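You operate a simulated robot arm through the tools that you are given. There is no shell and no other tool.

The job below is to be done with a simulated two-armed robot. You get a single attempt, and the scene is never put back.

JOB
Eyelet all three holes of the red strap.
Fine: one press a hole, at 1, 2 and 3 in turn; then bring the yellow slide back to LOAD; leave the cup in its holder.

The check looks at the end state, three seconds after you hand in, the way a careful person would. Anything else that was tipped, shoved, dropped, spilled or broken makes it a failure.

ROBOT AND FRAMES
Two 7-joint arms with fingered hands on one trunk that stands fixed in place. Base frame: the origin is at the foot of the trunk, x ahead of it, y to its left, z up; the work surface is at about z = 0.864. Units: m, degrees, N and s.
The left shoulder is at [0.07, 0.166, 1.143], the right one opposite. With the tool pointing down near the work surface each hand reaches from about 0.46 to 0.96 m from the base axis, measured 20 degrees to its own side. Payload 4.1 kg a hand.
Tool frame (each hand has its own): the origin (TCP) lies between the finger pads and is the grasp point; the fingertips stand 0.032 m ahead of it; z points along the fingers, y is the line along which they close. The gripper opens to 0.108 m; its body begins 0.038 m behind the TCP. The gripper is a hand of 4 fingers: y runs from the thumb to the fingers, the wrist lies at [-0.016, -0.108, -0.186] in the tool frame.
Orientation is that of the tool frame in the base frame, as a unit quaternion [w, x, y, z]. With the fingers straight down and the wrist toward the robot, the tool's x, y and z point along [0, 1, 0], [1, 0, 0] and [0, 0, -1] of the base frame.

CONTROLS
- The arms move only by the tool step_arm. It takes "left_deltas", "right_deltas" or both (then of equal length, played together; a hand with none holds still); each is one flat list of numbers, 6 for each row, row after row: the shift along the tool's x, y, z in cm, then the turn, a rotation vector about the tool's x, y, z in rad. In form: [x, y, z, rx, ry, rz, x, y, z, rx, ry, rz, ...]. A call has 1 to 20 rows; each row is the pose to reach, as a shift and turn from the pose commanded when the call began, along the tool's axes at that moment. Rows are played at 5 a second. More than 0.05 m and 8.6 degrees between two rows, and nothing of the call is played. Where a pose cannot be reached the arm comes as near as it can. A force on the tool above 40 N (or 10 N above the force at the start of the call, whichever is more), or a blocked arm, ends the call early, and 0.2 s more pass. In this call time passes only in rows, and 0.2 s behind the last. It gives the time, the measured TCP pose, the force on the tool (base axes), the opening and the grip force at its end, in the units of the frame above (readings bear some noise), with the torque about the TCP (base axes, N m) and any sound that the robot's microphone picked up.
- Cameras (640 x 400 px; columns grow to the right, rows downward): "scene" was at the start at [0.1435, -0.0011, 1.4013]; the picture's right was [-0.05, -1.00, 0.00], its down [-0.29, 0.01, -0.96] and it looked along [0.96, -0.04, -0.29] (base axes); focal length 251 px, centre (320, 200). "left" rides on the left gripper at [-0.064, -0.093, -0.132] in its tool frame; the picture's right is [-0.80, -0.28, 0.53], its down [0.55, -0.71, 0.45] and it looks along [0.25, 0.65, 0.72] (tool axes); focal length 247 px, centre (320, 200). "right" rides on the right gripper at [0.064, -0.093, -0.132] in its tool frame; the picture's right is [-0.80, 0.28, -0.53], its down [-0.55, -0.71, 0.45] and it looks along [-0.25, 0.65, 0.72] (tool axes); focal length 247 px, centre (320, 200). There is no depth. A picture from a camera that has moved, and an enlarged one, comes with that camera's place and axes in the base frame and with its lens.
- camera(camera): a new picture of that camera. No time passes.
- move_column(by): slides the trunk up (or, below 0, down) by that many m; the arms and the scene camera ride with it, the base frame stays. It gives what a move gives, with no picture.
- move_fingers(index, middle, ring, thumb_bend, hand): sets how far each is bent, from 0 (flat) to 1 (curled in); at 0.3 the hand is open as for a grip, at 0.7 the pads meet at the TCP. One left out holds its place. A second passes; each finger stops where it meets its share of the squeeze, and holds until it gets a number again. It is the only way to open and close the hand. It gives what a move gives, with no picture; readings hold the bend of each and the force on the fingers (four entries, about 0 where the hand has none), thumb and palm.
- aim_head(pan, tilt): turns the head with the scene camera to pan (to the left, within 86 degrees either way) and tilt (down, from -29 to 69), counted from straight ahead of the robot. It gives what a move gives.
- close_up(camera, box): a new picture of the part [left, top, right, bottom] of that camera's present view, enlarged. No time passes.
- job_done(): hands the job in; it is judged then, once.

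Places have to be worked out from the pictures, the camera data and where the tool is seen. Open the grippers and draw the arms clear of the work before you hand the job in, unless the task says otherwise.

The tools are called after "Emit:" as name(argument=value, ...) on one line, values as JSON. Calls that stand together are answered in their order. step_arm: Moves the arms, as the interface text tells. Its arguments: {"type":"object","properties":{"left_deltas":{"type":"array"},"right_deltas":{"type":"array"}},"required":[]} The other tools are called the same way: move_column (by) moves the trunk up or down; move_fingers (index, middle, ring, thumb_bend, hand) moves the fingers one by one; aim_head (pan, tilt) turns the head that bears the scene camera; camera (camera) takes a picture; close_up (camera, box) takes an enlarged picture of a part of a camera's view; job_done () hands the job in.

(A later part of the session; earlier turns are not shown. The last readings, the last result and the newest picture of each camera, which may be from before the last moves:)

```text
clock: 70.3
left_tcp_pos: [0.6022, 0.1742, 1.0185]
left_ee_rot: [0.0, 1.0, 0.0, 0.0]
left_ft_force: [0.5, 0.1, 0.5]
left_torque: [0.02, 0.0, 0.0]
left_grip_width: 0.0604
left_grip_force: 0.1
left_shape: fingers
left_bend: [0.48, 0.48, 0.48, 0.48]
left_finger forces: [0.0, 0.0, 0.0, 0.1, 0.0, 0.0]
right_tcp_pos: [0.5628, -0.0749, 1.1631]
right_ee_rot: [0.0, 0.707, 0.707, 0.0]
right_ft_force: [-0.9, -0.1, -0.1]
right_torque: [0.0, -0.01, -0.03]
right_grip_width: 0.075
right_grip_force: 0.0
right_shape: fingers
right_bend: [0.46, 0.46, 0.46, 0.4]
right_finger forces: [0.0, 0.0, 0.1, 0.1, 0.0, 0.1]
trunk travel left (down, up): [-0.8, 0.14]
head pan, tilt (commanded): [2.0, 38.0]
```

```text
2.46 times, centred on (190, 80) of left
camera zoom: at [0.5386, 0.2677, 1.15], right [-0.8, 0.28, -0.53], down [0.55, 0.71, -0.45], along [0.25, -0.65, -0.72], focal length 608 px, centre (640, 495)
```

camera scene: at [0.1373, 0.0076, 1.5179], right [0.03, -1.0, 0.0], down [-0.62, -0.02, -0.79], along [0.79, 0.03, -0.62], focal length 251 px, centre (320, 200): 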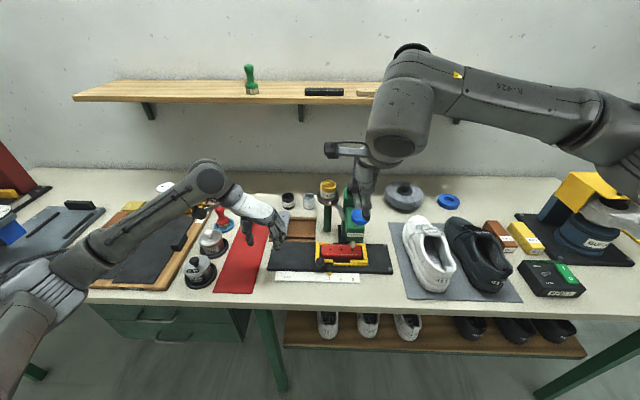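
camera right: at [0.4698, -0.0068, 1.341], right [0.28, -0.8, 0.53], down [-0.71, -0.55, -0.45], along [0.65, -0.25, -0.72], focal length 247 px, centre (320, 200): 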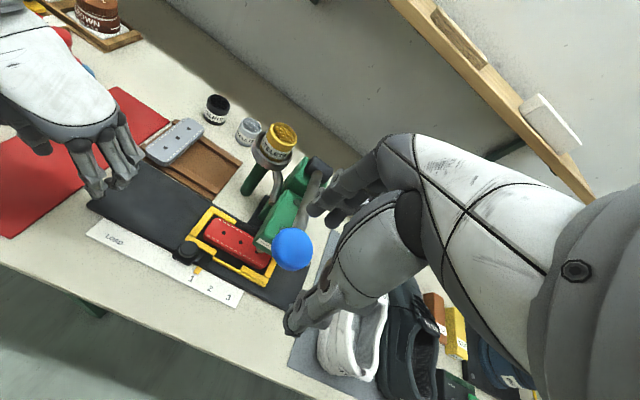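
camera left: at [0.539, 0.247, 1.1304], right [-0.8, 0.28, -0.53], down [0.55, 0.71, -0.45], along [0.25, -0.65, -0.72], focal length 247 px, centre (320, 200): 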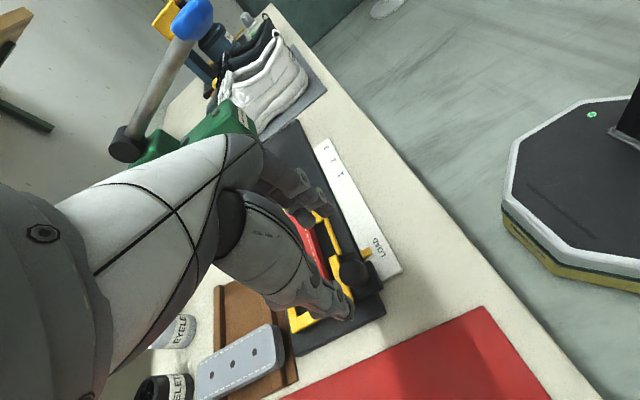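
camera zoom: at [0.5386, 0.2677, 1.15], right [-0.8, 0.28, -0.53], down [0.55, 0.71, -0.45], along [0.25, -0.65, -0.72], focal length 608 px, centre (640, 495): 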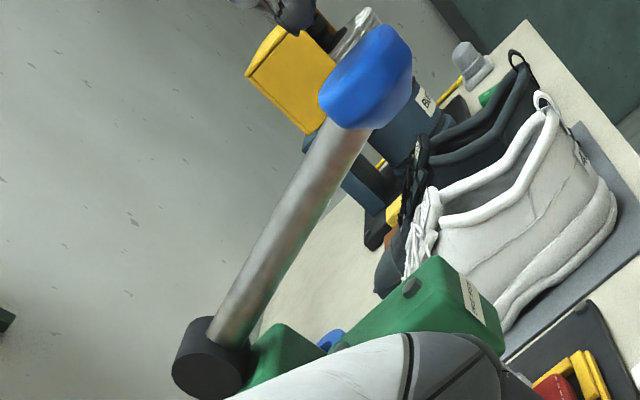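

Fingertips are centred over the knob (about [0.6055, -0.0786]). I press down slowly, 3 cm, watching force and sound.

Emit:
step_arm(right_deltas=[0, 0, 0.6, 0, 0, 0, 0, 0, 1.2, 0, 0, 0, 0, 0, 1.8, 0, 0, 0, 0, 0, 2.4, 0, 0, 0, 0, 0, 3.0, 0, 0, 0])

Emit:
close_up(camera="right", box=[200, 130, 400, 300])

Emit:
close_up(camera="left", box=[60, 0, 320, 160])

```text
clock: 71.5
left_tcp_pos: [0.6035, 0.1746, 1.018]
left_ee_rot: [0.0, 1.0, 0.001, 0.0]
left_ft_force: [0.7, 0.2, 0.6]
left_torque: [-0.01, -0.01, 0.01]
left_grip_width: 0.0608
left_grip_force: 0.1
left_shape: fingers
left_bend: [0.48, 0.48, 0.48, 0.48]
left_finger forces: [0.0, 0.0, 0.0, 0.0, 0.0, 0.1]
right_tcp_pos: [0.563, -0.0732, 1.1339]
right_ee_rot: [0.0, 0.707, 0.707, 0.0]
right_ft_force: [-1.0, -0.7, 2.5]
right_torque: [-0.04, -0.03, -0.02]
right_grip_width: 0.0748
right_grip_force: 0.9
right_shape: fingers
right_bend: [0.46, 0.46, 0.46, 0.4]
right_finger forces: [0.0, 1.7, 0.1, 0.1, 0.0, 0.0]
trunk travel left (down, up): [-0.8, 0.14]
head pan, tilt (commanded): [2.0, 38.0]
```

```text
2.35 times, centred on (300, 215) of right
camera zoom: at [0.4689, -0.0106, 1.2648], right [0.28, -0.8, 0.53], down [-0.71, -0.55, -0.45], along [0.65, -0.25, -0.72], focal length 581 px, centre (367, 165)
```

zoom: 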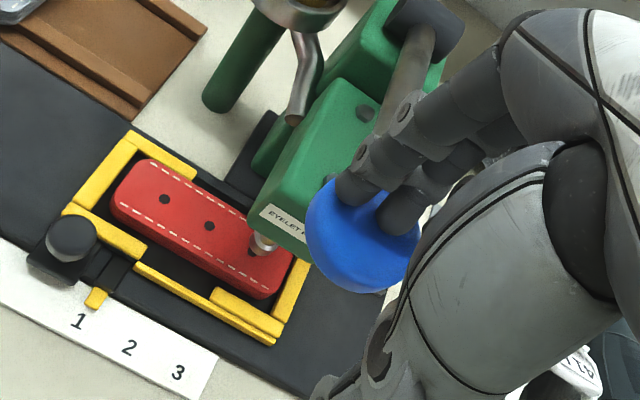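

```text
2.46 times, centred on (190, 80) of left
camera zoom: at [0.5383, 0.2678, 1.1502], right [-0.8, 0.28, -0.53], down [0.55, 0.71, -0.45], along [0.25, -0.65, -0.72], focal length 608 px, centre (640, 495)
```

zoom: 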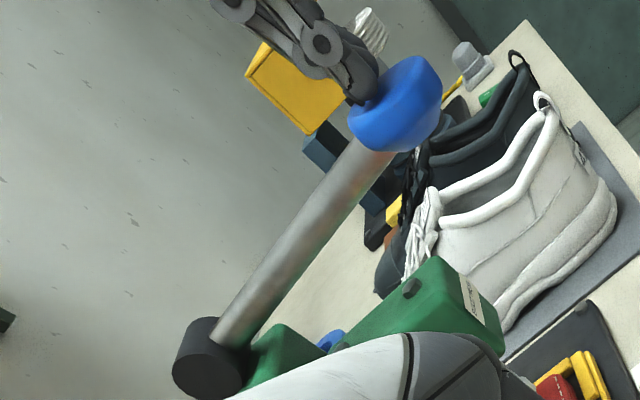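

The lever yields at ~2.5 N and moves down with the fingertips slightly toward the rod side of the knob. I continue down 3 cm while easing 6 mm back toward the knob's centre.

Emit:
step_arm(right_deltas=[0, -0.2, 0.5, 0, 0, 0, 0, -0.4, 1.0, 0, 0, 0, 0, -0.6, 1.5, 0, 0, 0, 0, -0.6, 2.0, 0, 0, 0, 0, -0.6, 2.5, 0, 0, 0, 0, -0.6, 3.0, 0, 0, 0])

Emit:
close_up(camera="right", box=[150, 130, 400, 300])

Emit:
close_up(camera="left", box=[60, 0, 320, 160])

Emit:
close_up(camera="scene", box=[320, 180, 390, 260])

```text
clock: 72.9
left_tcp_pos: [0.6048, 0.1752, 1.0181]
left_ee_rot: [0.001, 1.0, 0.0, 0.0]
left_ft_force: [-0.9, 0.7, 0.4]
left_torque: [0.0, 0.02, -0.02]
left_grip_width: 0.0607
left_grip_force: 0.1
left_shape: fingers
left_bend: [0.48, 0.48, 0.48, 0.48]
left_finger forces: [0.0, 0.1, 0.0, 0.0, 0.0, 0.0]
right_tcp_pos: [0.5572, -0.0737, 1.105]
right_ee_rot: [0.0, 0.707, 0.707, 0.0]
right_ft_force: [0.0, 0.4, 3.1]
right_torque: [0.0, -0.09, 0.02]
right_grip_width: 0.0747
right_grip_force: 1.2
right_shape: fingers
right_bend: [0.46, 0.46, 0.46, 0.4]
right_finger forces: [0.0, 2.8, 0.1, 0.0, 0.0, 0.0]
trunk travel left (down, up): [-0.8, 0.14]
head pan, tilt (commanded): [2.0, 38.0]
```

```text
2.35 times, centred on (275, 215) of right
camera zoom: at [0.4633, -0.0113, 1.2352], right [0.28, -0.8, 0.53], down [-0.71, -0.55, -0.45], along [0.65, -0.25, -0.72], focal length 581 px, centre (426, 165)
```

zoom: 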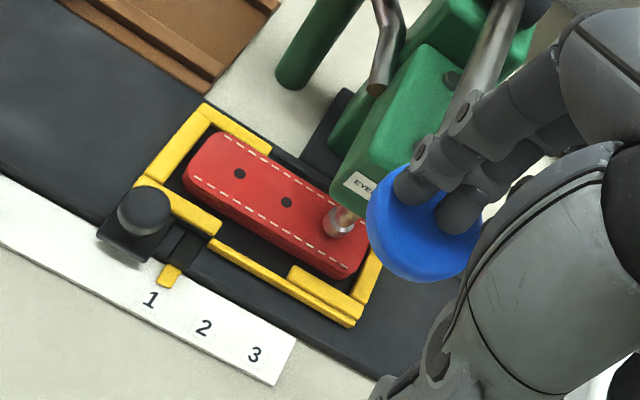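

```text
2.46 times, centred on (190, 80) of left
camera zoom: at [0.5381, 0.2679, 1.1503], right [-0.8, 0.28, -0.53], down [0.55, 0.71, -0.45], along [0.25, -0.65, -0.72], focal length 608 px, centre (640, 495)
```

zoom: 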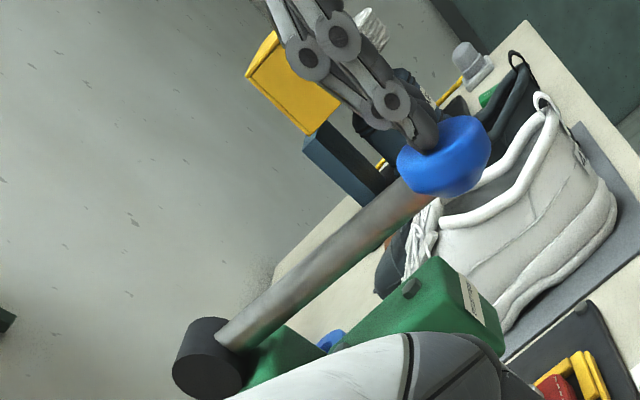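

```text
5.00 times, centred on (355, 220) of scene
camera zoom: at [0.1361, 0.0065, 1.518], right [0.03, -1.0, 0.0], down [-0.62, -0.02, -0.79], along [0.79, 0.03, -0.62], focal length 1253 px, centre (145, 100)
```

zoom: 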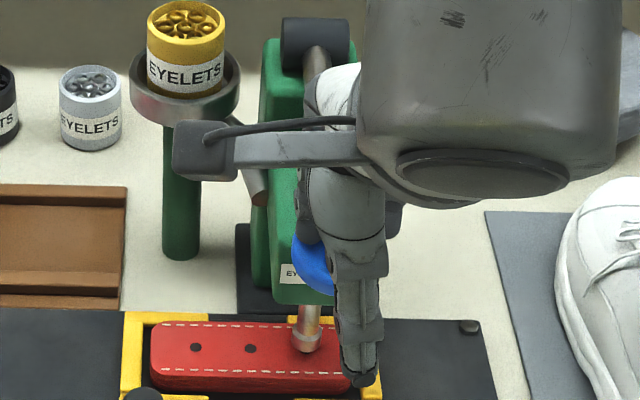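

The punch is descending right onto hole 1 with ~3 N. I keep pressing slowly until it bottoms.

Emit:
step_arm(right_deltas=[0, 0, 0.3, 0, 0, 0, 0, 0, 0.6, 0, 0, 0, 0, 0, 0.9, 0, 0, 0, 0, 0, 1.2, 0, 0, 0, 0, 0, 1.5, 0, 0, 0, 0, 0, 1.8, 0, 0, 0])

Emit:
close_up(camera="right", box=[150, 130, 400, 300])

Emit:
close_up(camera="left", box=[60, 0, 320, 160])

```text
clock: 74.3
left_tcp_pos: [0.6024, 0.1744, 1.0185]
left_ee_rot: [0.0, 1.0, 0.0, 0.0]
left_ft_force: [0.2, 0.7, -1.1]
left_torque: [0.0, 0.01, 0.01]
left_grip_width: 0.0607
left_grip_force: 0.0
left_shape: fingers
left_bend: [0.48, 0.48, 0.48, 0.48]
left_finger forces: [0.1, 0.0, 0.1, 0.0, 0.1, 0.1]
right_tcp_pos: [0.5566, -0.0735, 1.0846]
right_ee_rot: [0.0, 0.707, 0.707, 0.0]
right_ft_force: [-0.7, -0.8, 3.7]
right_torque: [-0.06, -0.16, -0.04]
right_grip_width: 0.0749
right_grip_force: 1.7
right_shape: fingers
right_bend: [0.46, 0.46, 0.46, 0.4]
right_finger forces: [1.0, 2.9, 0.0, 0.1, 0.0, 0.0]
trunk travel left (down, up): [-0.8, 0.14]
head pan, tilt (commanded): [2.0, 38.0]
```

```text
2.35 times, centred on (275, 215) of right
camera zoom: at [0.4631, -0.0109, 1.2158], right [0.28, -0.8, 0.53], down [-0.71, -0.55, -0.45], along [0.65, -0.25, -0.72], focal length 581 px, centre (426, 165)
```

zoom: 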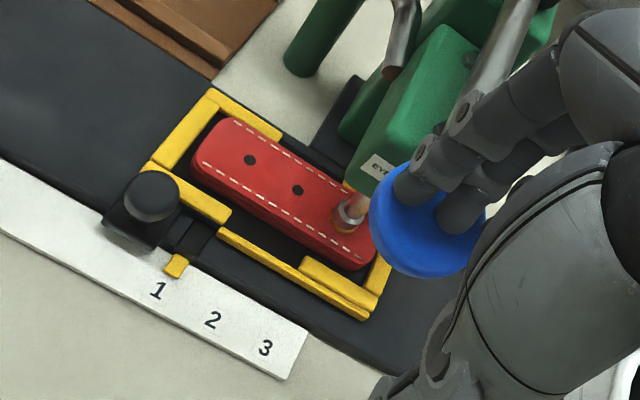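

```text
2.46 times, centred on (190, 80) of left
camera zoom: at [0.538, 0.2677, 1.1504], right [-0.8, 0.28, -0.53], down [0.55, 0.71, -0.45], along [0.25, -0.65, -0.72], focal length 608 px, centre (640, 495)
```

zoom: 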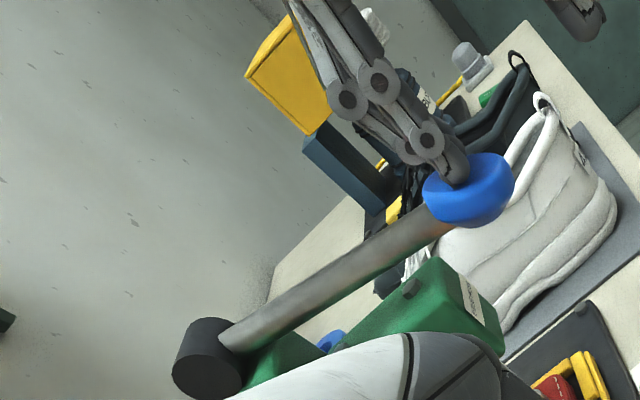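

Still only 3.7 N, with the punch almost at the strap; I keep pressing.

Emit:
step_arm(right_deltas=[0, 0, 0.3, 0, 0, 0, 0, 0, 0.6, 0, 0, 0, 0, 0, 0.9, 0, 0, 0, 0, 0, 1.2, 0, 0, 0, 0, 0, 1.5, 0, 0, 0, 0, 0, 1.8, 0, 0, 0])

Emit:
close_up(camera="right", box=[150, 130, 400, 300])

Emit:
close_up(camera="left", box=[60, 0, 320, 160])

```text
clock: 75.5
left_tcp_pos: [0.6016, 0.1751, 1.0183]
left_ee_rot: [0.0, 1.0, 0.0, 0.001]
left_ft_force: [-0.2, 0.4, -0.4]
left_torque: [0.02, 0.05, -0.04]
left_grip_width: 0.0606
left_grip_force: 0.2
left_shape: fingers
left_bend: [0.48, 0.48, 0.48, 0.48]
left_finger forces: [0.0, 0.0, 0.0, 0.0, 0.1, 0.1]
right_tcp_pos: [0.5559, -0.0715, 1.0784]
right_ee_rot: [0.001, 0.707, 0.707, 0.008]
right_ft_force: [-6.2, -1.1, 28.5]
right_torque: [0.09, -0.99, -0.04]
right_grip_width: 0.0722
right_grip_force: 14.1
right_shape: fingers
right_bend: [0.48, 0.47, 0.46, 0.4]
right_finger forces: [26.9, 2.3, 0.0, 0.0, 0.0, 0.0]
trunk travel left (down, up): [-0.8, 0.14]
head pan, tilt (commanded): [2.0, 38.0]
stopped in row 6 (right hand): the force on the tool passed its limit at 42 N (the readings are from after the stop); the commanded pose is now the measured one
```

```text
2.35 times, centred on (275, 215) of right
camera zoom: at [0.4613, -0.0096, 1.2076], right [0.28, -0.8, 0.53], down [-0.7, -0.55, -0.46], along [0.66, -0.24, -0.71], focal length 581 px, centre (426, 165)
```

zoom: 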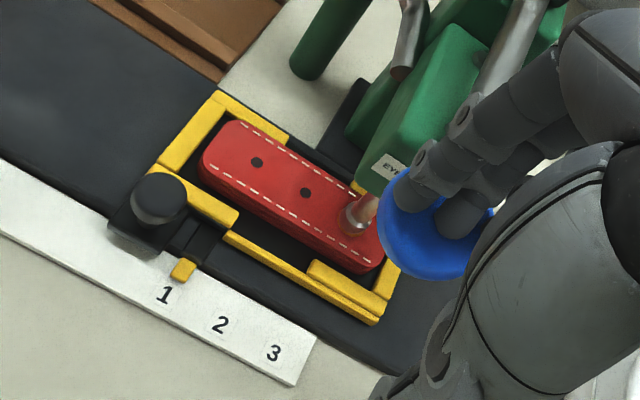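

```text
2.46 times, centred on (190, 80) of left
camera zoom: at [0.5366, 0.2676, 1.1508], right [-0.8, 0.28, -0.53], down [0.55, 0.71, -0.45], along [0.25, -0.65, -0.72], focal length 608 px, centre (640, 495)
```

zoom: 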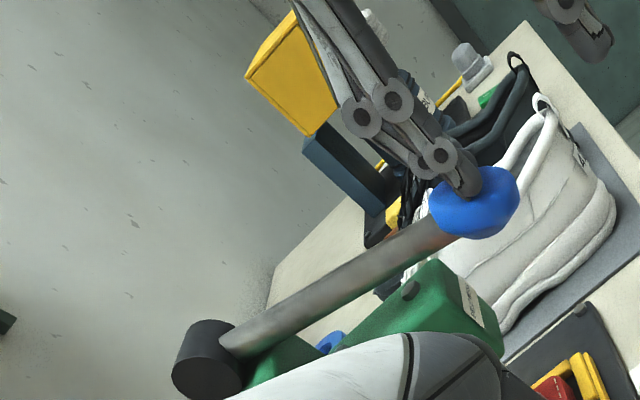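

The press hit firm resistance (42 N peak, now 28 N) with no sound yet. I look closely at the punch to see whether it has bottomed.

Emit:
close_up(camera="right", box=[200, 170, 300, 260])

Emit:
close_up(camera="scene", box=[325, 215, 375, 265])

```text
4.44 times, centred on (250, 215) of right
camera zoom: at [0.4613, -0.0096, 1.2076], right [0.28, -0.8, 0.53], down [-0.7, -0.55, -0.46], along [0.66, -0.24, -0.71], focal length 1098 px, centre (631, 133)
```

zoom: 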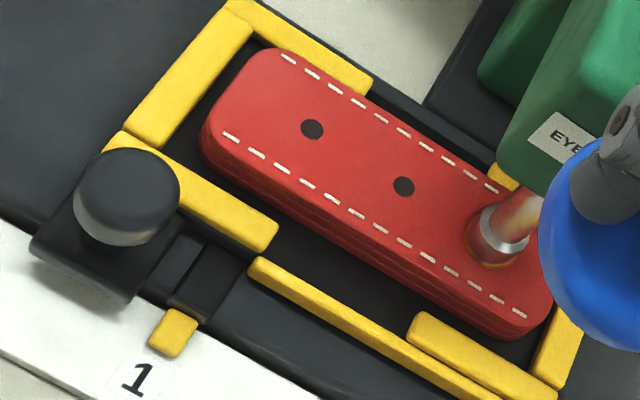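

```text
8.00 times, centred on (350, 240) of scene
camera zoom: at [0.1341, 0.0062, 1.5182], right [0.03, -1.0, 0.0], down [-0.61, -0.02, -0.79], along [0.79, 0.03, -0.61], focal length 2005 px, centre (80, -120)
```

zoom: 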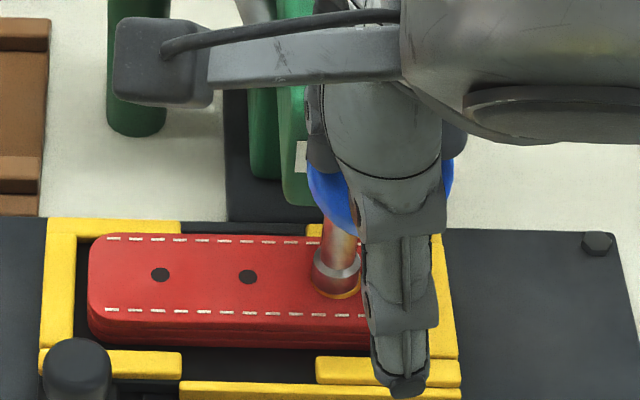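

A gold eyelet ring now shows under the punch at hole 1. To be sure the stroke is complete before lifting (only one press per hole), I add a last couple of millimetres of push within the same press.

Emit:
step_arm(right_deltas=[0, 0, 0.1, 0, 0, 0, 0, 0, 0.2, 0, 0, 0, 0, 0, 0.3, 0, 0, 0])

Emit:
close_up(camera="right", box=[200, 170, 300, 260])

```text
clock: 76.2
left_tcp_pos: [0.6009, 0.1738, 1.0181]
left_ee_rot: [0.0, 1.0, 0.0, 0.001]
left_ft_force: [0.4, -0.2, 0.3]
left_torque: [-0.01, 0.01, 0.04]
left_grip_width: 0.0609
left_grip_force: 0.0
left_shape: fingers
left_bend: [0.48, 0.48, 0.48, 0.48]
left_finger forces: [0.0, 0.0, 0.0, 0.0, 0.0, 0.0]
right_tcp_pos: [0.5563, -0.0699, 1.0788]
right_ee_rot: [0.003, 0.706, 0.708, 0.01]
right_ft_force: [-6.3, -1.9, 26.6]
right_torque: [0.05, -0.83, -0.1]
right_grip_width: 0.0712
right_grip_force: 13.3
right_shape: fingers
right_bend: [0.49, 0.48, 0.46, 0.4]
right_finger forces: [24.3, 2.6, 0.0, 0.0, 0.0, 0.0]
trunk travel left (down, up): [-0.8, 0.14]
head pan, tilt (commanded): [2.0, 38.0]
stopped in row 3 (right hand): the force on the tool passed its limit at 41 N (the readings are from after the stop); the commanded pose is now the measured one
```

```text
4.44 times, centred on (250, 215) of right
camera zoom: at [0.4613, -0.0093, 1.2071], right [0.28, -0.8, 0.53], down [-0.7, -0.55, -0.47], along [0.66, -0.24, -0.71], focal length 1098 px, centre (631, 133)
```

zoom: 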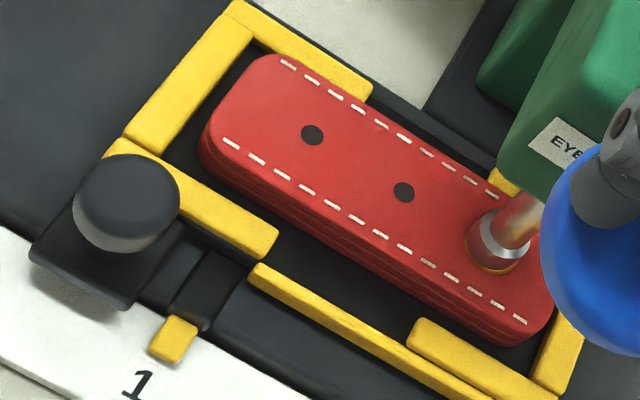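

The press is firmly bottomed. I raise the hand steadily so the lever follows it back up, then look.

Emit:
step_arm(right_deltas=[0, 0, -0.4, 0, 0, 0, 0, 0, -1.2, 0, 0, 0, 0, 0, -2.0, 0, 0, 0, 0, 0, -2.8, 0, 0, 0, 0, 0, -3.6, 0, 0, 0, 0, 0, -4.4, 0, 0, 0, 0, 0, -5.2, 0, 0, 0, 0, 0, -6.0, 0, 0, 0, 0, 0, -6.8, 0, 0, 0, 0, 0, -7.6, 0, 0, 0, 0, 0, -8.6, 0, 0, 0, 0, 0, -10, 0, 0, 0])

Emit:
close_up(camera="right", box=[150, 130, 400, 300])

Emit:
close_up(camera="scene", box=[300, 230, 370, 285])

Emit:
close_up(camera="left", box=[60, 0, 320, 160])

```text
clock: 78.8
left_tcp_pos: [0.6028, 0.1743, 1.0172]
left_ee_rot: [0.0, 1.0, 0.001, 0.0]
left_ft_force: [-0.7, 0.2, 0.0]
left_torque: [-0.02, -0.05, 0.02]
left_grip_width: 0.0605
left_grip_force: 0.1
left_shape: fingers
left_bend: [0.48, 0.48, 0.48, 0.48]
left_finger forces: [0.0, 0.0, 0.0, 0.0, 0.1, 0.0]
right_tcp_pos: [0.5567, -0.0704, 1.1735]
right_ee_rot: [0.002, 0.706, 0.708, 0.007]
right_ft_force: [0.1, -0.5, 0.3]
right_torque: [0.01, 0.01, 0.01]
right_grip_width: 0.0745
right_grip_force: 0.1
right_shape: fingers
right_bend: [0.46, 0.46, 0.46, 0.4]
right_finger forces: [0.0, 0.1, 0.0, 0.0, 0.1, 0.1]
trunk travel left (down, up): [-0.8, 0.14]
head pan, tilt (commanded): [2.0, 38.0]
```

```text
2.35 times, centred on (275, 215) of right
camera zoom: at [0.4612, -0.0092, 1.3035], right [0.28, -0.8, 0.53], down [-0.7, -0.55, -0.46], along [0.66, -0.24, -0.71], focal length 581 px, centre (426, 165)
```

zoom: 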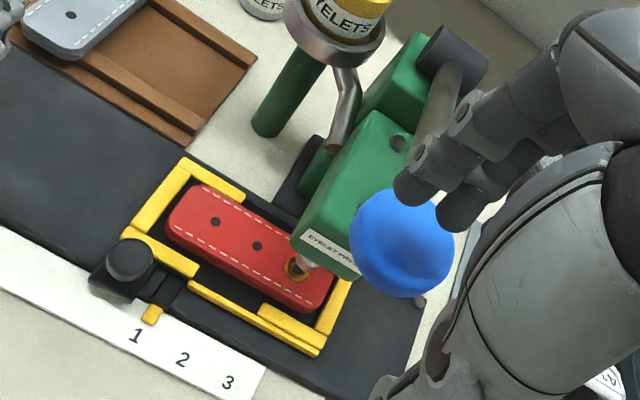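

```text
7.27 times, centred on (335, 258) of scene
camera zoom: at [0.1363, 0.0064, 1.518], right [0.03, -1.0, 0.0], down [-0.62, -0.02, -0.79], along [0.79, 0.03, -0.62], focal length 1823 px, centre (211, -218)
```

zoom: 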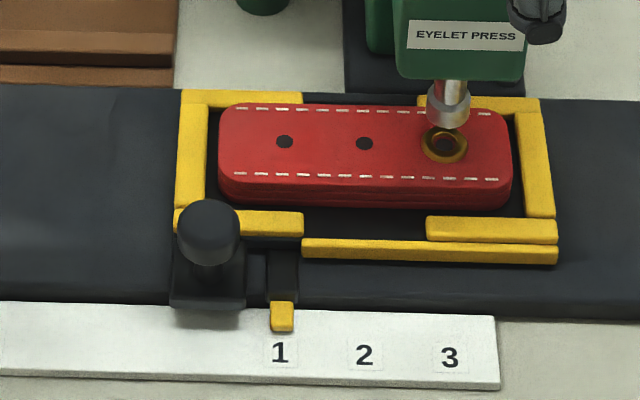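

```text
2.46 times, centred on (190, 80) of left
camera zoom: at [0.5382, 0.2678, 1.1501], right [-0.8, 0.28, -0.53], down [0.55, 0.71, -0.45], along [0.25, -0.65, -0.72], focal length 608 px, centre (640, 495)
```

zoom: 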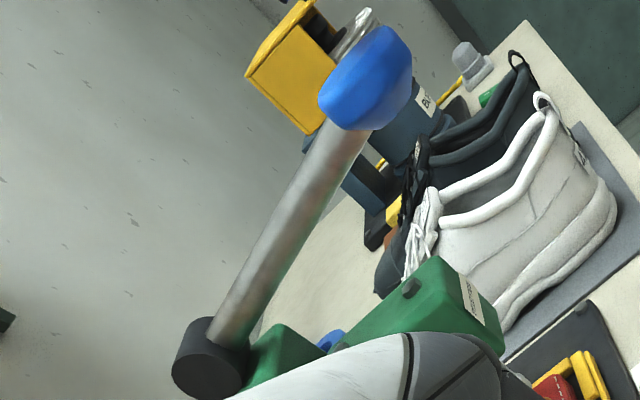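

Eyelet 1 is set cleanly, centred in its hole, and the lever is back up. I raise the right hand out of the way, and bring the left cage back over the slide knob.

Emit:
step_arm(right_deltas=[0, 0, -2.5, 0, 0, 0, 0, 0, -5, 0, 0, 0, 0, 0, -7.5, 0, 0, 0, 0, 0, -9, 0, 0, 0])

Emit:
step_arm(left_deltas=[0, 3, 0, 0, 0, 0, 0.1, 6, 0, 0, 0, 0, 0.1, 9, 0, 0, 0, 0, 0.2, 12, 0, 0, 0, 0, 0.2, 14.9, 0.5, 0, 0, 0, 0.2, 14.9, 3, 0, 0, 0, 0.2, 14.9, 5, 0, 0, 0, 0.2, 14.9, 7, 0, 0, 0, 0.2, 14.9, 8.4, 0, 0, 0, 0.2, 14.9, 9.0, 0, 0, 0])

Emit:
close_up(camera="scene", box=[300, 230, 370, 285])

```text
clock: 79.8
left_tcp_pos: [0.6022, 0.1753, 1.0172]
left_ee_rot: [0.0, 1.0, 0.0, 0.0]
left_ft_force: [0.2, -0.7, -0.3]
left_torque: [0.01, -0.02, 0.0]
left_grip_width: 0.0608
left_grip_force: 0.0
left_shape: fingers
left_bend: [0.48, 0.48, 0.48, 0.48]
left_finger forces: [0.0, 0.1, 0.0, 0.0, 0.1, 0.0]
right_tcp_pos: [0.555, -0.0735, 1.265]
right_ee_rot: [0.002, 0.707, 0.707, 0.006]
right_ft_force: [-0.6, 0.3, 0.4]
right_torque: [0.03, 0.0, -0.02]
right_grip_width: 0.0744
right_grip_force: 0.1
right_shape: fingers
right_bend: [0.46, 0.46, 0.46, 0.4]
right_finger forces: [0.0, 0.0, 0.0, 0.0, 0.0, 0.0]
trunk travel left (down, up): [-0.8, 0.14]
head pan, tilt (commanded): [2.0, 38.0]
```

```text
clock: 82.0
left_tcp_pos: [0.6043, 0.0266, 0.9276]
left_ee_rot: [0.0, 1.0, -0.001, 0.0]
left_ft_force: [0.0, 0.1, 0.1]
left_torque: [0.02, 0.01, -0.01]
left_grip_width: 0.0609
left_grip_force: 0.1
left_shape: fingers
left_bend: [0.48, 0.48, 0.48, 0.48]
left_finger forces: [0.1, 0.1, 0.1, 0.0, 0.1, 0.0]
right_tcp_pos: [0.5566, -0.0738, 1.2653]
right_ee_rot: [0.002, 0.707, 0.707, 0.007]
right_ft_force: [-0.3, 0.4, -0.1]
right_torque: [0.01, 0.01, -0.01]
right_grip_width: 0.0747
right_grip_force: 0.1
right_shape: fingers
right_bend: [0.46, 0.46, 0.46, 0.4]
right_finger forces: [0.0, 0.1, 0.0, 0.0, 0.0, 0.1]
trunk travel left (down, up): [-0.8, 0.14]
head pan, tilt (commanded): [2.0, 38.0]
```

```text
7.27 times, centred on (335, 258) of scene
camera zoom: at [0.1367, 0.0061, 1.518], right [0.03, -1.0, 0.0], down [-0.62, -0.02, -0.79], along [0.79, 0.03, -0.62], focal length 1823 px, centre (211, -218)
```

zoom: 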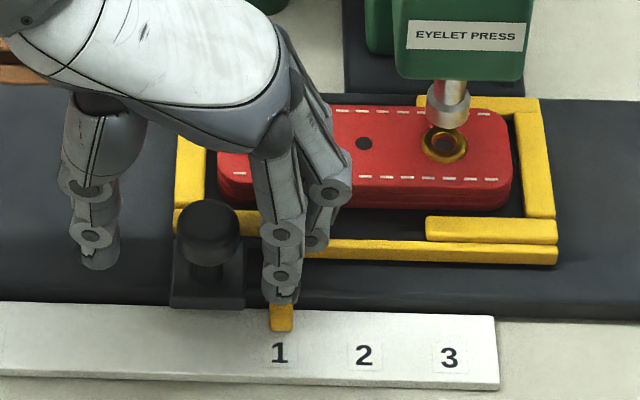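

The cage is around the knob. I pinch it again.

Emit:
move_fingers(hand="left", index=0.6, middle=0.65, ring=0.6, thumb_bend=0.71)

Emit:
step_arm(left_deltas=[0, 0.1, 0, 0, 0, 0, 0, 0.2, 0, 0, 0, 0, 0, 0.3, 0, 0, 0, 0, 0, 0.4, 0, 0, 0, 0, 0, 0.5, 0, 0, 0, 0, 0, 0.65, 0, 0, 0, 0, 0, 0.8, 0, 0, 0, 0, 0, 1.0, 0, 0, 0, 0, 0, 1.3, 0, 0, 0, 0, 0, 1.6, 0, 0, 0, 0, 0, 1.9, 0, 0, 0, 0, 0, 2.2, 0, 0, 0, 0, 0, 2.4, 0, 0, 0, 0])

Emit:
close_up(camera="scene", box=[300, 230, 370, 285])

```text
clock: 83.0
left_tcp_pos: [0.6062, 0.0269, 0.9272]
left_ee_rot: [-0.001, 1.0, 0.001, 0.0]
left_ft_force: [0.0, -1.2, -2.6]
left_torque: [-0.05, 0.02, -0.02]
left_grip_width: 0.0193
left_grip_force: 3.1
left_shape: fingers
left_bend: [0.6, 0.62, 0.6, 0.68]
left_finger forces: [0.0, 3.5, 0.0, 0.0, 2.9, 0.1]
right_tcp_pos: [0.556, -0.0741, 1.2647]
right_ee_rot: [0.001, 0.707, 0.708, 0.006]
right_ft_force: [-0.2, -0.2, 0.9]
right_torque: [0.0, 0.0, -0.01]
right_grip_width: 0.0749
right_grip_force: 0.1
right_shape: fingers
right_bend: [0.46, 0.46, 0.46, 0.4]
right_finger forces: [0.0, 0.1, 0.0, 0.0, 0.0, 0.1]
trunk travel left (down, up): [-0.8, 0.14]
head pan, tilt (commanded): [2.0, 38.0]
```

```text
clock: 85.8
left_tcp_pos: [0.6057, 0.0009, 0.9274]
left_ee_rot: [0.001, 1.0, 0.0, 0.0]
left_ft_force: [-2.2, -0.6, -3.8]
left_torque: [0.02, 0.08, -0.05]
left_grip_width: 0.0201
left_grip_force: 3.5
left_shape: fingers
left_bend: [0.6, 0.62, 0.6, 0.68]
left_finger forces: [0.0, 3.4, 0.0, 0.0, 4.3, 0.0]
right_tcp_pos: [0.5565, -0.074, 1.2644]
right_ee_rot: [0.002, 0.706, 0.708, 0.007]
right_ft_force: [0.0, 0.7, 0.0]
right_torque: [-0.01, 0.02, 0.01]
right_grip_width: 0.0744
right_grip_force: 0.1
right_shape: fingers
right_bend: [0.46, 0.46, 0.46, 0.4]
right_finger forces: [0.1, 0.1, 0.0, 0.0, 0.1, 0.0]
trunk travel left (down, up): [-0.8, 0.14]
head pan, tilt (commanded): [2.0, 38.0]
```

```text
7.27 times, centred on (335, 258) of scene
camera zoom: at [0.1367, 0.0061, 1.5179], right [0.03, -1.0, 0.0], down [-0.62, -0.02, -0.79], along [0.79, 0.03, -0.62], focal length 1823 px, centre (211, -218)
```

zoom: 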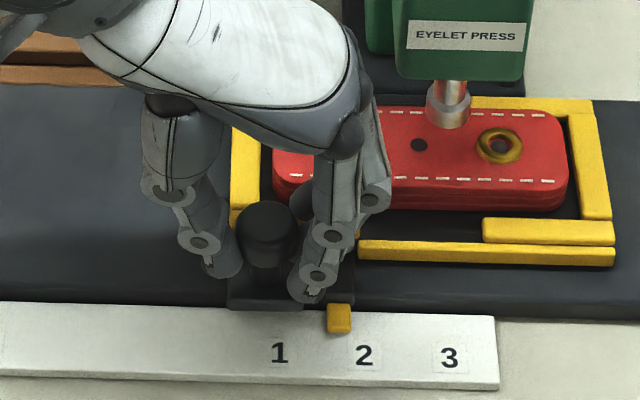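

The slide moves with the strap staying put in its nest; ~10.4 mm remain to mark 2. I creep in slowly.

Emit:
step_arm(left_deltas=[0, 0.15, 0, 0, 0, 0, 0, 0.3, 0, 0, 0, 0, 0, 0.4, 0, 0, 0, 0, 0, 0.45, 0, 0, 0, 0, 0, 0.5, 0, 0, 0, 0, 0, 0.55, 0, 0, 0, 0, 0, 0.6, 0, 0, 0, 0, 0, 0.65, 0, 0, 0, 0, 0, 0.7, 0, 0, 0, 0, 0, 0.75, 0, 0, 0, 0, 0, 0.8, 0, 0, 0, 0, 0, 0.85, 0, 0, 0, 0, 0, 0.9, 0, 0, 0, 0, 0, 0.95, 0, 0, 0, 0, 0, 1.0, 0, 0, 0, 0, 0, 1.04, 0, 0, 0, 0])

Emit:
close_up(camera="scene", box=[300, 230, 370, 285])

Emit:
close_up(camera="scene", box=[330, 225, 370, 255])

```text
clock: 89.2
left_tcp_pos: [0.6034, -0.0089, 0.9272]
left_ee_rot: [-0.001, 1.0, 0.001, -0.001]
left_ft_force: [0.5, 0.4, -2.8]
left_torque: [0.02, -0.02, -0.02]
left_grip_width: 0.0194
left_grip_force: 3.5
left_shape: fingers
left_bend: [0.6, 0.62, 0.6, 0.68]
left_finger forces: [0.0, 3.0, 0.1, 0.0, 3.6, 0.0]
right_tcp_pos: [0.5571, -0.0744, 1.2642]
right_ee_rot: [0.001, 0.707, 0.708, 0.006]
right_ft_force: [-0.2, -0.3, -0.3]
right_torque: [-0.02, 0.01, 0.0]
right_grip_width: 0.0742
right_grip_force: 0.1
right_shape: fingers
right_bend: [0.46, 0.46, 0.46, 0.4]
right_finger forces: [0.0, 0.1, 0.1, 0.0, 0.0, 0.1]
trunk travel left (down, up): [-0.8, 0.14]
head pan, tilt (commanded): [2.0, 38.0]
```

```text
7.27 times, centred on (335, 258) of scene
camera zoom: at [0.1372, 0.0064, 1.5179], right [0.04, -1.0, 0.0], down [-0.62, -0.02, -0.79], along [0.79, 0.03, -0.62], focal length 1823 px, centre (211, -218)
```

zoom: 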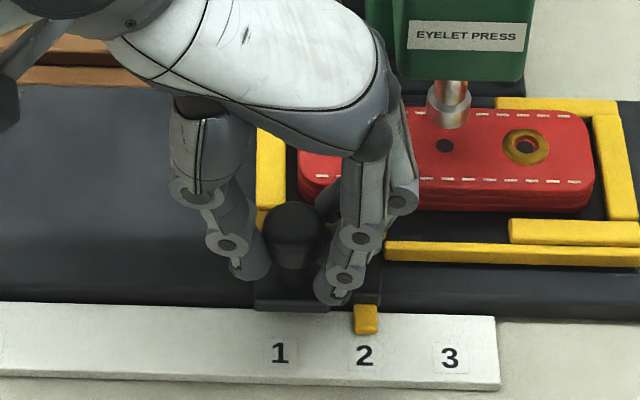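

```text
13.33 times, centred on (350, 240) of scene
camera zoom: at [0.1372, 0.0064, 1.5179], right [0.04, -1.0, 0.0], down [-0.62, -0.02, -0.79], along [0.79, 0.03, -0.62], focal length 3342 px, centre (-80, -333)
```

zoom: 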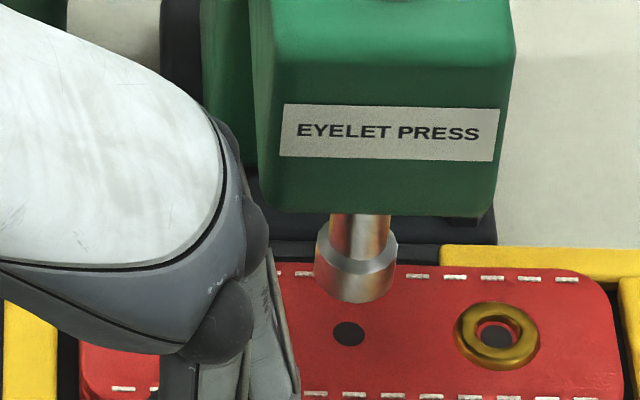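

Pointer on 2, hole 2 under the punch. I release the knob.

Emit:
move_fingers(hand="left", index=0.48, middle=0.48, ring=0.48, thumb_bend=0.48)

Emit:
step_arm(left_deltas=[0, -0.4, 0, 0, 0, 0, 0, -0.8, -0.5, 0, 0, 0, -0.3, -0.8, -2, 0, 0, 0, -0.5, -0.8, -3.2, 0, 0, 0, -0.5, -1.0, -4.4, 0, 0, 0, -0.5, -4, -5, 0, 0, 0, -0.5, -8, -6, 0, 0, 0, -0.4, -12, -8, 0, 0, 0, -0.2, -16, -9, 0, 0, 0, 0, -18.5, -9, 0, 0, 0])

Emit:
close_up(camera="scene", box=[300, 230, 370, 285])

Emit:
close_up(camera="scene", box=[330, 225, 370, 255])

```text
clock: 90.2
left_tcp_pos: [0.6058, -0.0095, 0.9281]
left_ee_rot: [0.0, 1.0, 0.0, 0.0]
left_ft_force: [-0.2, 0.3, -0.6]
left_torque: [0.02, 0.04, -0.01]
left_grip_width: 0.0607
left_grip_force: 0.2
left_shape: fingers
left_bend: [0.48, 0.48, 0.48, 0.48]
left_finger forces: [0.0, 0.0, 0.0, 0.0, 0.0, 0.0]
right_tcp_pos: [0.5564, -0.0744, 1.2643]
right_ee_rot: [0.002, 0.707, 0.707, 0.007]
right_ft_force: [-0.9, -0.1, -1.5]
right_torque: [0.02, 0.0, -0.02]
right_grip_width: 0.0748
right_grip_force: 0.1
right_shape: fingers
right_bend: [0.46, 0.46, 0.46, 0.4]
right_finger forces: [0.1, 0.0, 0.1, 0.0, 0.0, 0.0]
trunk travel left (down, up): [-0.8, 0.14]
head pan, tilt (commanded): [2.0, 38.0]
```

```text
clock: 92.4
left_tcp_pos: [0.6053, 0.1796, 1.0164]
left_ee_rot: [0.001, 1.0, 0.0, 0.0]
left_ft_force: [-0.6, -0.3, 0.0]
left_torque: [0.02, 0.01, -0.01]
left_grip_width: 0.0609
left_grip_force: 0.0
left_shape: fingers
left_bend: [0.48, 0.48, 0.48, 0.48]
left_finger forces: [0.1, 0.0, 0.0, 0.0, 0.0, 0.1]
right_tcp_pos: [0.5558, -0.0735, 1.264]
right_ee_rot: [0.002, 0.706, 0.708, 0.007]
right_ft_force: [0.7, 0.0, 0.5]
right_torque: [-0.01, 0.01, -0.01]
right_grip_width: 0.0746
right_grip_force: 0.1
right_shape: fingers
right_bend: [0.46, 0.46, 0.46, 0.4]
right_finger forces: [0.0, 0.0, 0.0, 0.1, 0.0, 0.1]
trunk travel left (down, up): [-0.8, 0.14]
head pan, tilt (commanded): [2.0, 38.0]
```

```text
7.27 times, centred on (335, 258) of scene
camera zoom: at [0.1366, 0.0068, 1.5179], right [0.03, -1.0, 0.0], down [-0.62, -0.02, -0.79], along [0.79, 0.03, -0.62], focal length 1823 px, centre (211, -218)
```

zoom: 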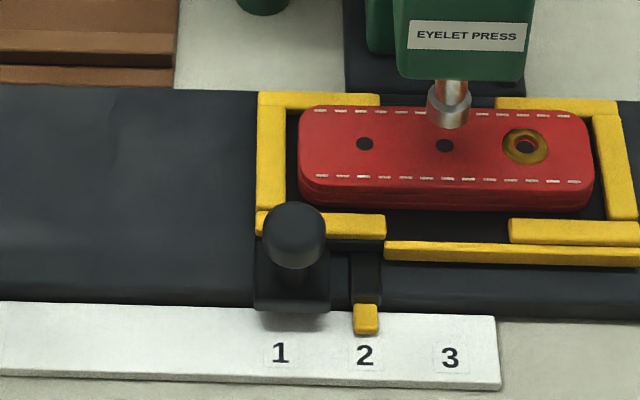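

```text
13.33 times, centred on (350, 240) of scene
camera zoom: at [0.1366, 0.0068, 1.5179], right [0.03, -1.0, 0.0], down [-0.62, -0.02, -0.79], along [0.79, 0.03, -0.62], focal length 3342 px, centre (-80, -333)
```

zoom: 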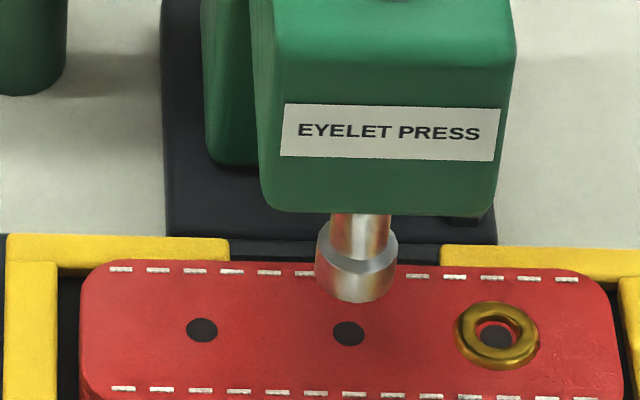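

Hole 2 is aligned and the left hand is clear. I now press the lever with the right hand in one continuous slow stroke until it bottoms.

Emit:
step_arm(right_deltas=[0, 0, 3, 0, 0, 0, 0, 0, 6, 0, 0, 0, 0, 0, 8.5, 0, 0, 0, 0, 0, 10.5, 0, 0, 0, 0, 0, 11.5, 0, 0, 0, 0, 0, 12.3, 0, 0, 0, 0, 0, 13.1, 0, 0, 0, 0, 0, 13.9, 0, 0, 0, 0, 0, 14.7, 0, 0, 0, 0, 0, 15.5, 0, 0, 0, 0, 0, 16.2, 0, 0, 0, 0, 0, 16.8, 0, 0, 0, 0, 0, 17.3, 0, 0, 0, 0, 0, 17.7, 0, 0, 0, 0, 0, 18.0, 0, 0, 0, 0, 0, 18.3, 0, 0, 0, 0, 0, 18.6, 0, 0, 0, 0, 0, 18.9, 0, 0, 0, 0, 0, 19.2, 0, 0, 0])

Emit:
close_up(camera="right", box=[150, 130, 400, 300])

Emit:
close_up(camera="left", box=[60, 0, 320, 160])

```text
clock: 96.6
left_tcp_pos: [0.6035, 0.1787, 1.0183]
left_ee_rot: [0.0, 1.0, 0.001, 0.001]
left_ft_force: [0.2, -0.1, -0.7]
left_torque: [0.02, 0.03, -0.03]
left_grip_width: 0.0606
left_grip_force: 0.0
left_shape: fingers
left_bend: [0.48, 0.48, 0.48, 0.48]
left_finger forces: [0.0, 0.0, 0.0, 0.0, 0.1, 0.0]
right_tcp_pos: [0.5593, -0.0691, 1.0767]
right_ee_rot: [0.005, 0.706, 0.708, 0.013]
right_ft_force: [-7.7, -0.5, 31.1]
right_torque: [0.12, -1.09, -0.04]
right_grip_width: 0.0724
right_grip_force: 15.5
right_shape: fingers
right_bend: [0.48, 0.48, 0.46, 0.4]
right_finger forces: [29.4, 2.5, 0.1, 0.0, 0.0, 0.1]
trunk travel left (down, up): [-0.8, 0.14]
head pan, tilt (commanded): [2.0, 38.0]
stopped in row 19 (right hand): the force on the tool passed its limit at 41 N (the readings are from after the stop); the commanded pose is now the measured one
```

```text
2.35 times, centred on (275, 215) of right
camera zoom: at [0.4624, -0.0089, 1.2074], right [0.27, -0.8, 0.53], down [-0.69, -0.55, -0.47], along [0.67, -0.24, -0.7], focal length 581 px, centre (426, 165)
```

zoom: 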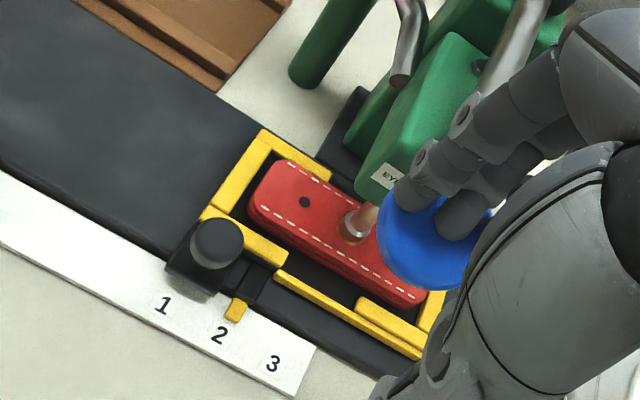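

```text
2.46 times, centred on (190, 80) of left
camera zoom: at [0.5384, 0.2718, 1.1498], right [-0.8, 0.28, -0.53], down [0.55, 0.71, -0.45], along [0.25, -0.65, -0.72], focal length 608 px, centre (640, 495)
```

zoom: 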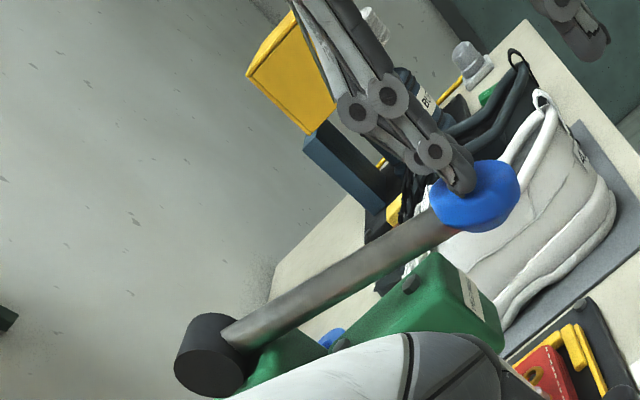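

Bottomed again at 41 N. I check for the eyelet ring beneath the punch before lifting.

Emit:
close_up(camera="right", box=[210, 180, 290, 250])

```text
5.71 times, centred on (250, 215) of right
camera zoom: at [0.4624, -0.0089, 1.2074], right [0.27, -0.8, 0.53], down [-0.69, -0.55, -0.47], along [0.67, -0.24, -0.7], focal length 1411 px, centre (720, 114)
```

zoom: 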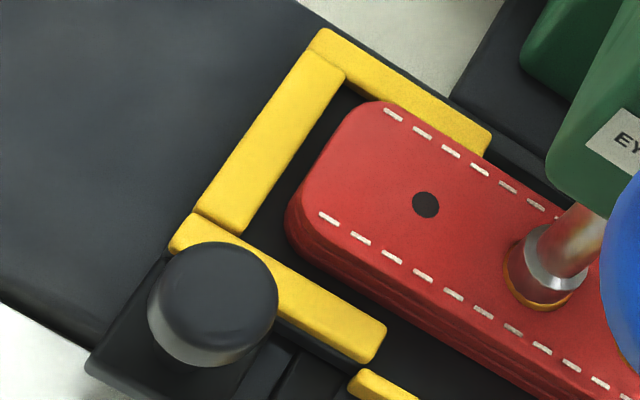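

The gold ring shows at hole 2. I raise the hand steadily, letting the lever follow, and undo the small tilt it picked up.

Emit:
step_arm(right_deltas=[0, 0, -0.4, 0, 0, 0, 0, 0, -1.2, 0, 0, 0, 0, 0, -2.0, 0, 0, 0, 0, 0, -2.8, 0, 0, 0, 0, 0, -3.6, 0, 0, 0, 0, 0, -4.4, 0, 0, 0, 0, 0, -5.2, 0, 0, 0, 0, 0, -6.0, 0, 0, 0, 0, 0, -6.8, 0, 0, 0, 0, 0, -7.6, 0, 0, 0, 0, 0, -8.6, 0, 0, 0, 0, 0, -10, 0, 0, 0, -0.1, -0.1, -12, 0.008, -0.004, 0.001, -0.2, -0.2, -14, 0.016, -0.008, 0.002, -0.3, -0.3, -16, 0.025, -0.011, 0.003, -0.4, -0.3, -18.7, 0.025, -0.011, 0.003])

Emit:
close_up(camera="scene", box=[300, 230, 370, 285])

Emit:
camera(camera="scene")

```text
clock: 100.0
left_tcp_pos: [0.6052, 0.1801, 1.0166]
left_ee_rot: [0.0, 1.0, 0.0, 0.0]
left_ft_force: [0.1, -0.3, 0.2]
left_torque: [-0.01, -0.03, 0.01]
left_grip_width: 0.0603
left_grip_force: 0.2
left_shape: fingers
left_bend: [0.48, 0.48, 0.48, 0.48]
left_finger forces: [0.0, 0.0, 0.1, 0.1, 0.0, 0.0]
right_tcp_pos: [0.5547, -0.0741, 1.262]
right_ee_rot: [-0.003, 0.707, 0.708, -0.004]
right_ft_force: [-0.7, 0.3, -0.2]
right_torque: [-0.02, -0.01, -0.02]
right_grip_width: 0.0745
right_grip_force: 0.1
right_shape: fingers
right_bend: [0.46, 0.46, 0.46, 0.4]
right_finger forces: [0.1, 0.0, 0.0, 0.0, 0.0, 0.0]
trunk travel left (down, up): [-0.8, 0.14]
head pan, tilt (commanded): [2.0, 38.0]
```

```text
7.27 times, centred on (335, 258) of scene
camera zoom: at [0.1357, 0.0066, 1.518], right [0.03, -1.0, 0.0], down [-0.61, -0.02, -0.79], along [0.79, 0.03, -0.62], focal length 1823 px, centre (211, -218)
```

zoom: 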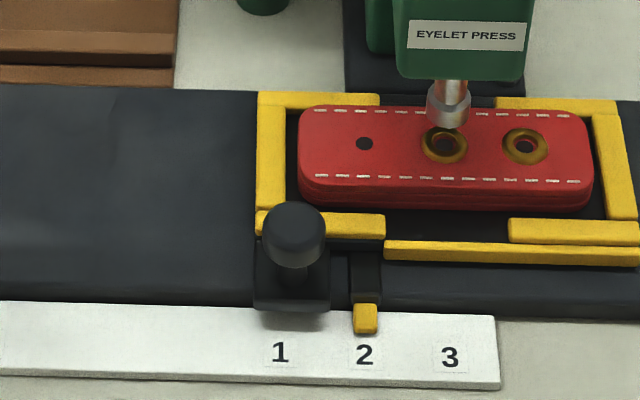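

```text
taken
camera scene: at [0.1357, 0.0066, 1.518], right [0.03, -1.0, 0.0], down [-0.61, -0.02, -0.79], along [0.79, 0.03, -0.62], focal length 251 px, centre (320, 200)
```

scene: 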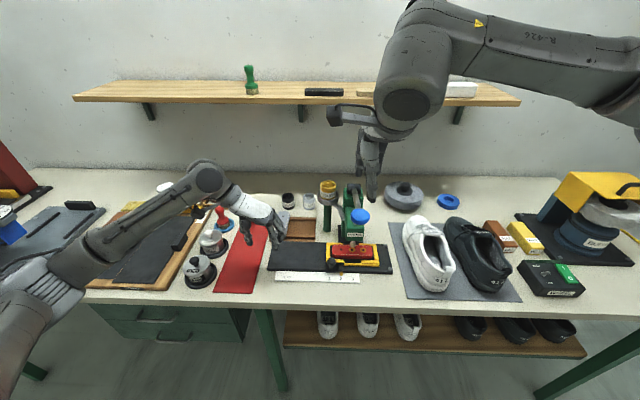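

Eyelet 2 is set and the lever is up. I bring the left cage back to the knob along the low path, beneath the lever knob.

Emit:
step_arm(left_deltas=[-0.1, 2.5, 0, 0, 0, 0, -0.2, 6.5, 1, 0, 0, 0, -0.4, 10.5, 3, 0, 0, 0, -0.5, 14.0, 4.2, 0, 0, 0, -0.5, 17.0, 4.6, 0, 0, 0, -0.5, 18.1, 5.2, 0, 0, 0, -0.3, 18.1, 6.5, 0, 0, 0, 0, 18.1, 8.0, 0, 0, 0, 0, 18.1, 8.8, 0, 0, 0, 0, 18.5, 9.0, 0, 0, 0, 0, 18.9, 9.0, 0, 0, 0])

Emit:
close_up(camera="scene", box=[300, 210, 390, 285])

```text
clock: 102.4
left_tcp_pos: [0.6051, -0.0119, 0.9265]
left_ee_rot: [0.0, 1.0, 0.0, 0.001]
left_ft_force: [0.7, -0.6, 0.5]
left_torque: [0.01, 0.0, 0.0]
left_grip_width: 0.0604
left_grip_force: 0.5
left_shape: fingers
left_bend: [0.48, 0.48, 0.48, 0.48]
left_finger forces: [0.0, 0.1, 0.1, 0.0, 0.1, 0.0]
right_tcp_pos: [0.5541, -0.0737, 1.2619]
right_ee_rot: [-0.002, 0.706, 0.708, -0.004]
right_ft_force: [0.1, -0.5, -0.4]
right_torque: [0.02, -0.01, -0.03]
right_grip_width: 0.0745
right_grip_force: 0.0
right_shape: fingers
right_bend: [0.46, 0.46, 0.46, 0.4]
right_finger forces: [0.0, 0.0, 0.0, 0.0, 0.0, 0.0]
trunk travel left (down, up): [-0.8, 0.14]
head pan, tilt (commanded): [2.0, 38.0]
```

```text
5.33 times, centred on (345, 248) of scene
camera zoom: at [0.1366, 0.0059, 1.518], right [0.03, -1.0, 0.0], down [-0.62, -0.02, -0.79], along [0.79, 0.03, -0.62], focal length 1337 px, centre (187, -53)
```

zoom: 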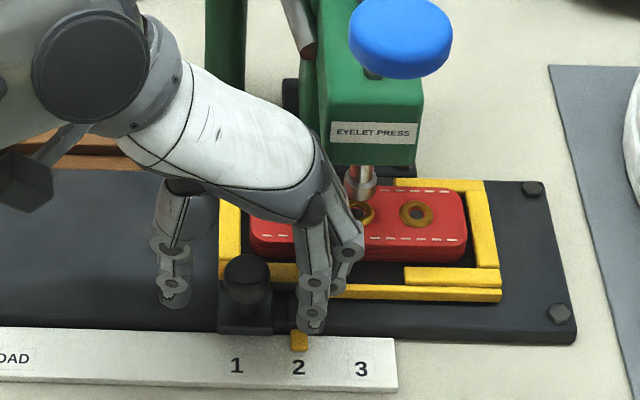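

The cage is around the knob again. Before moving to 3, I check from the right camera how far the hand's far side reaches toward the press head.

Emit:
camera(camera="right")

Emit:
close_up(camera="right", box=[120, 180, 320, 320])

```text
taken
camera right: at [0.4621, -0.011, 1.3927], right [0.29, -0.8, 0.53], down [-0.71, -0.55, -0.44], along [0.64, -0.25, -0.72], focal length 247 px, centre (320, 200)
```

right: 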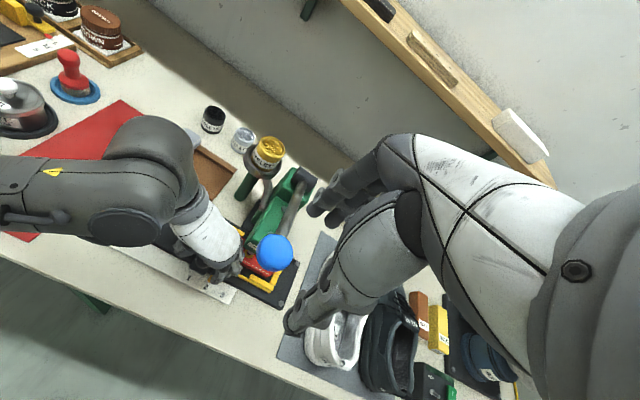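

```text
2.86 times, centred on (220, 250) of right
camera zoom: at [0.4621, -0.011, 1.3927], right [0.29, -0.8, 0.53], down [-0.71, -0.55, -0.44], along [0.64, -0.25, -0.72], focal length 706 px, centre (606, 57)
```

zoom: 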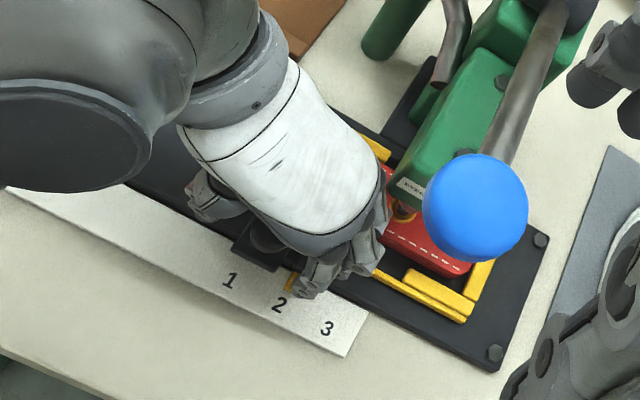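

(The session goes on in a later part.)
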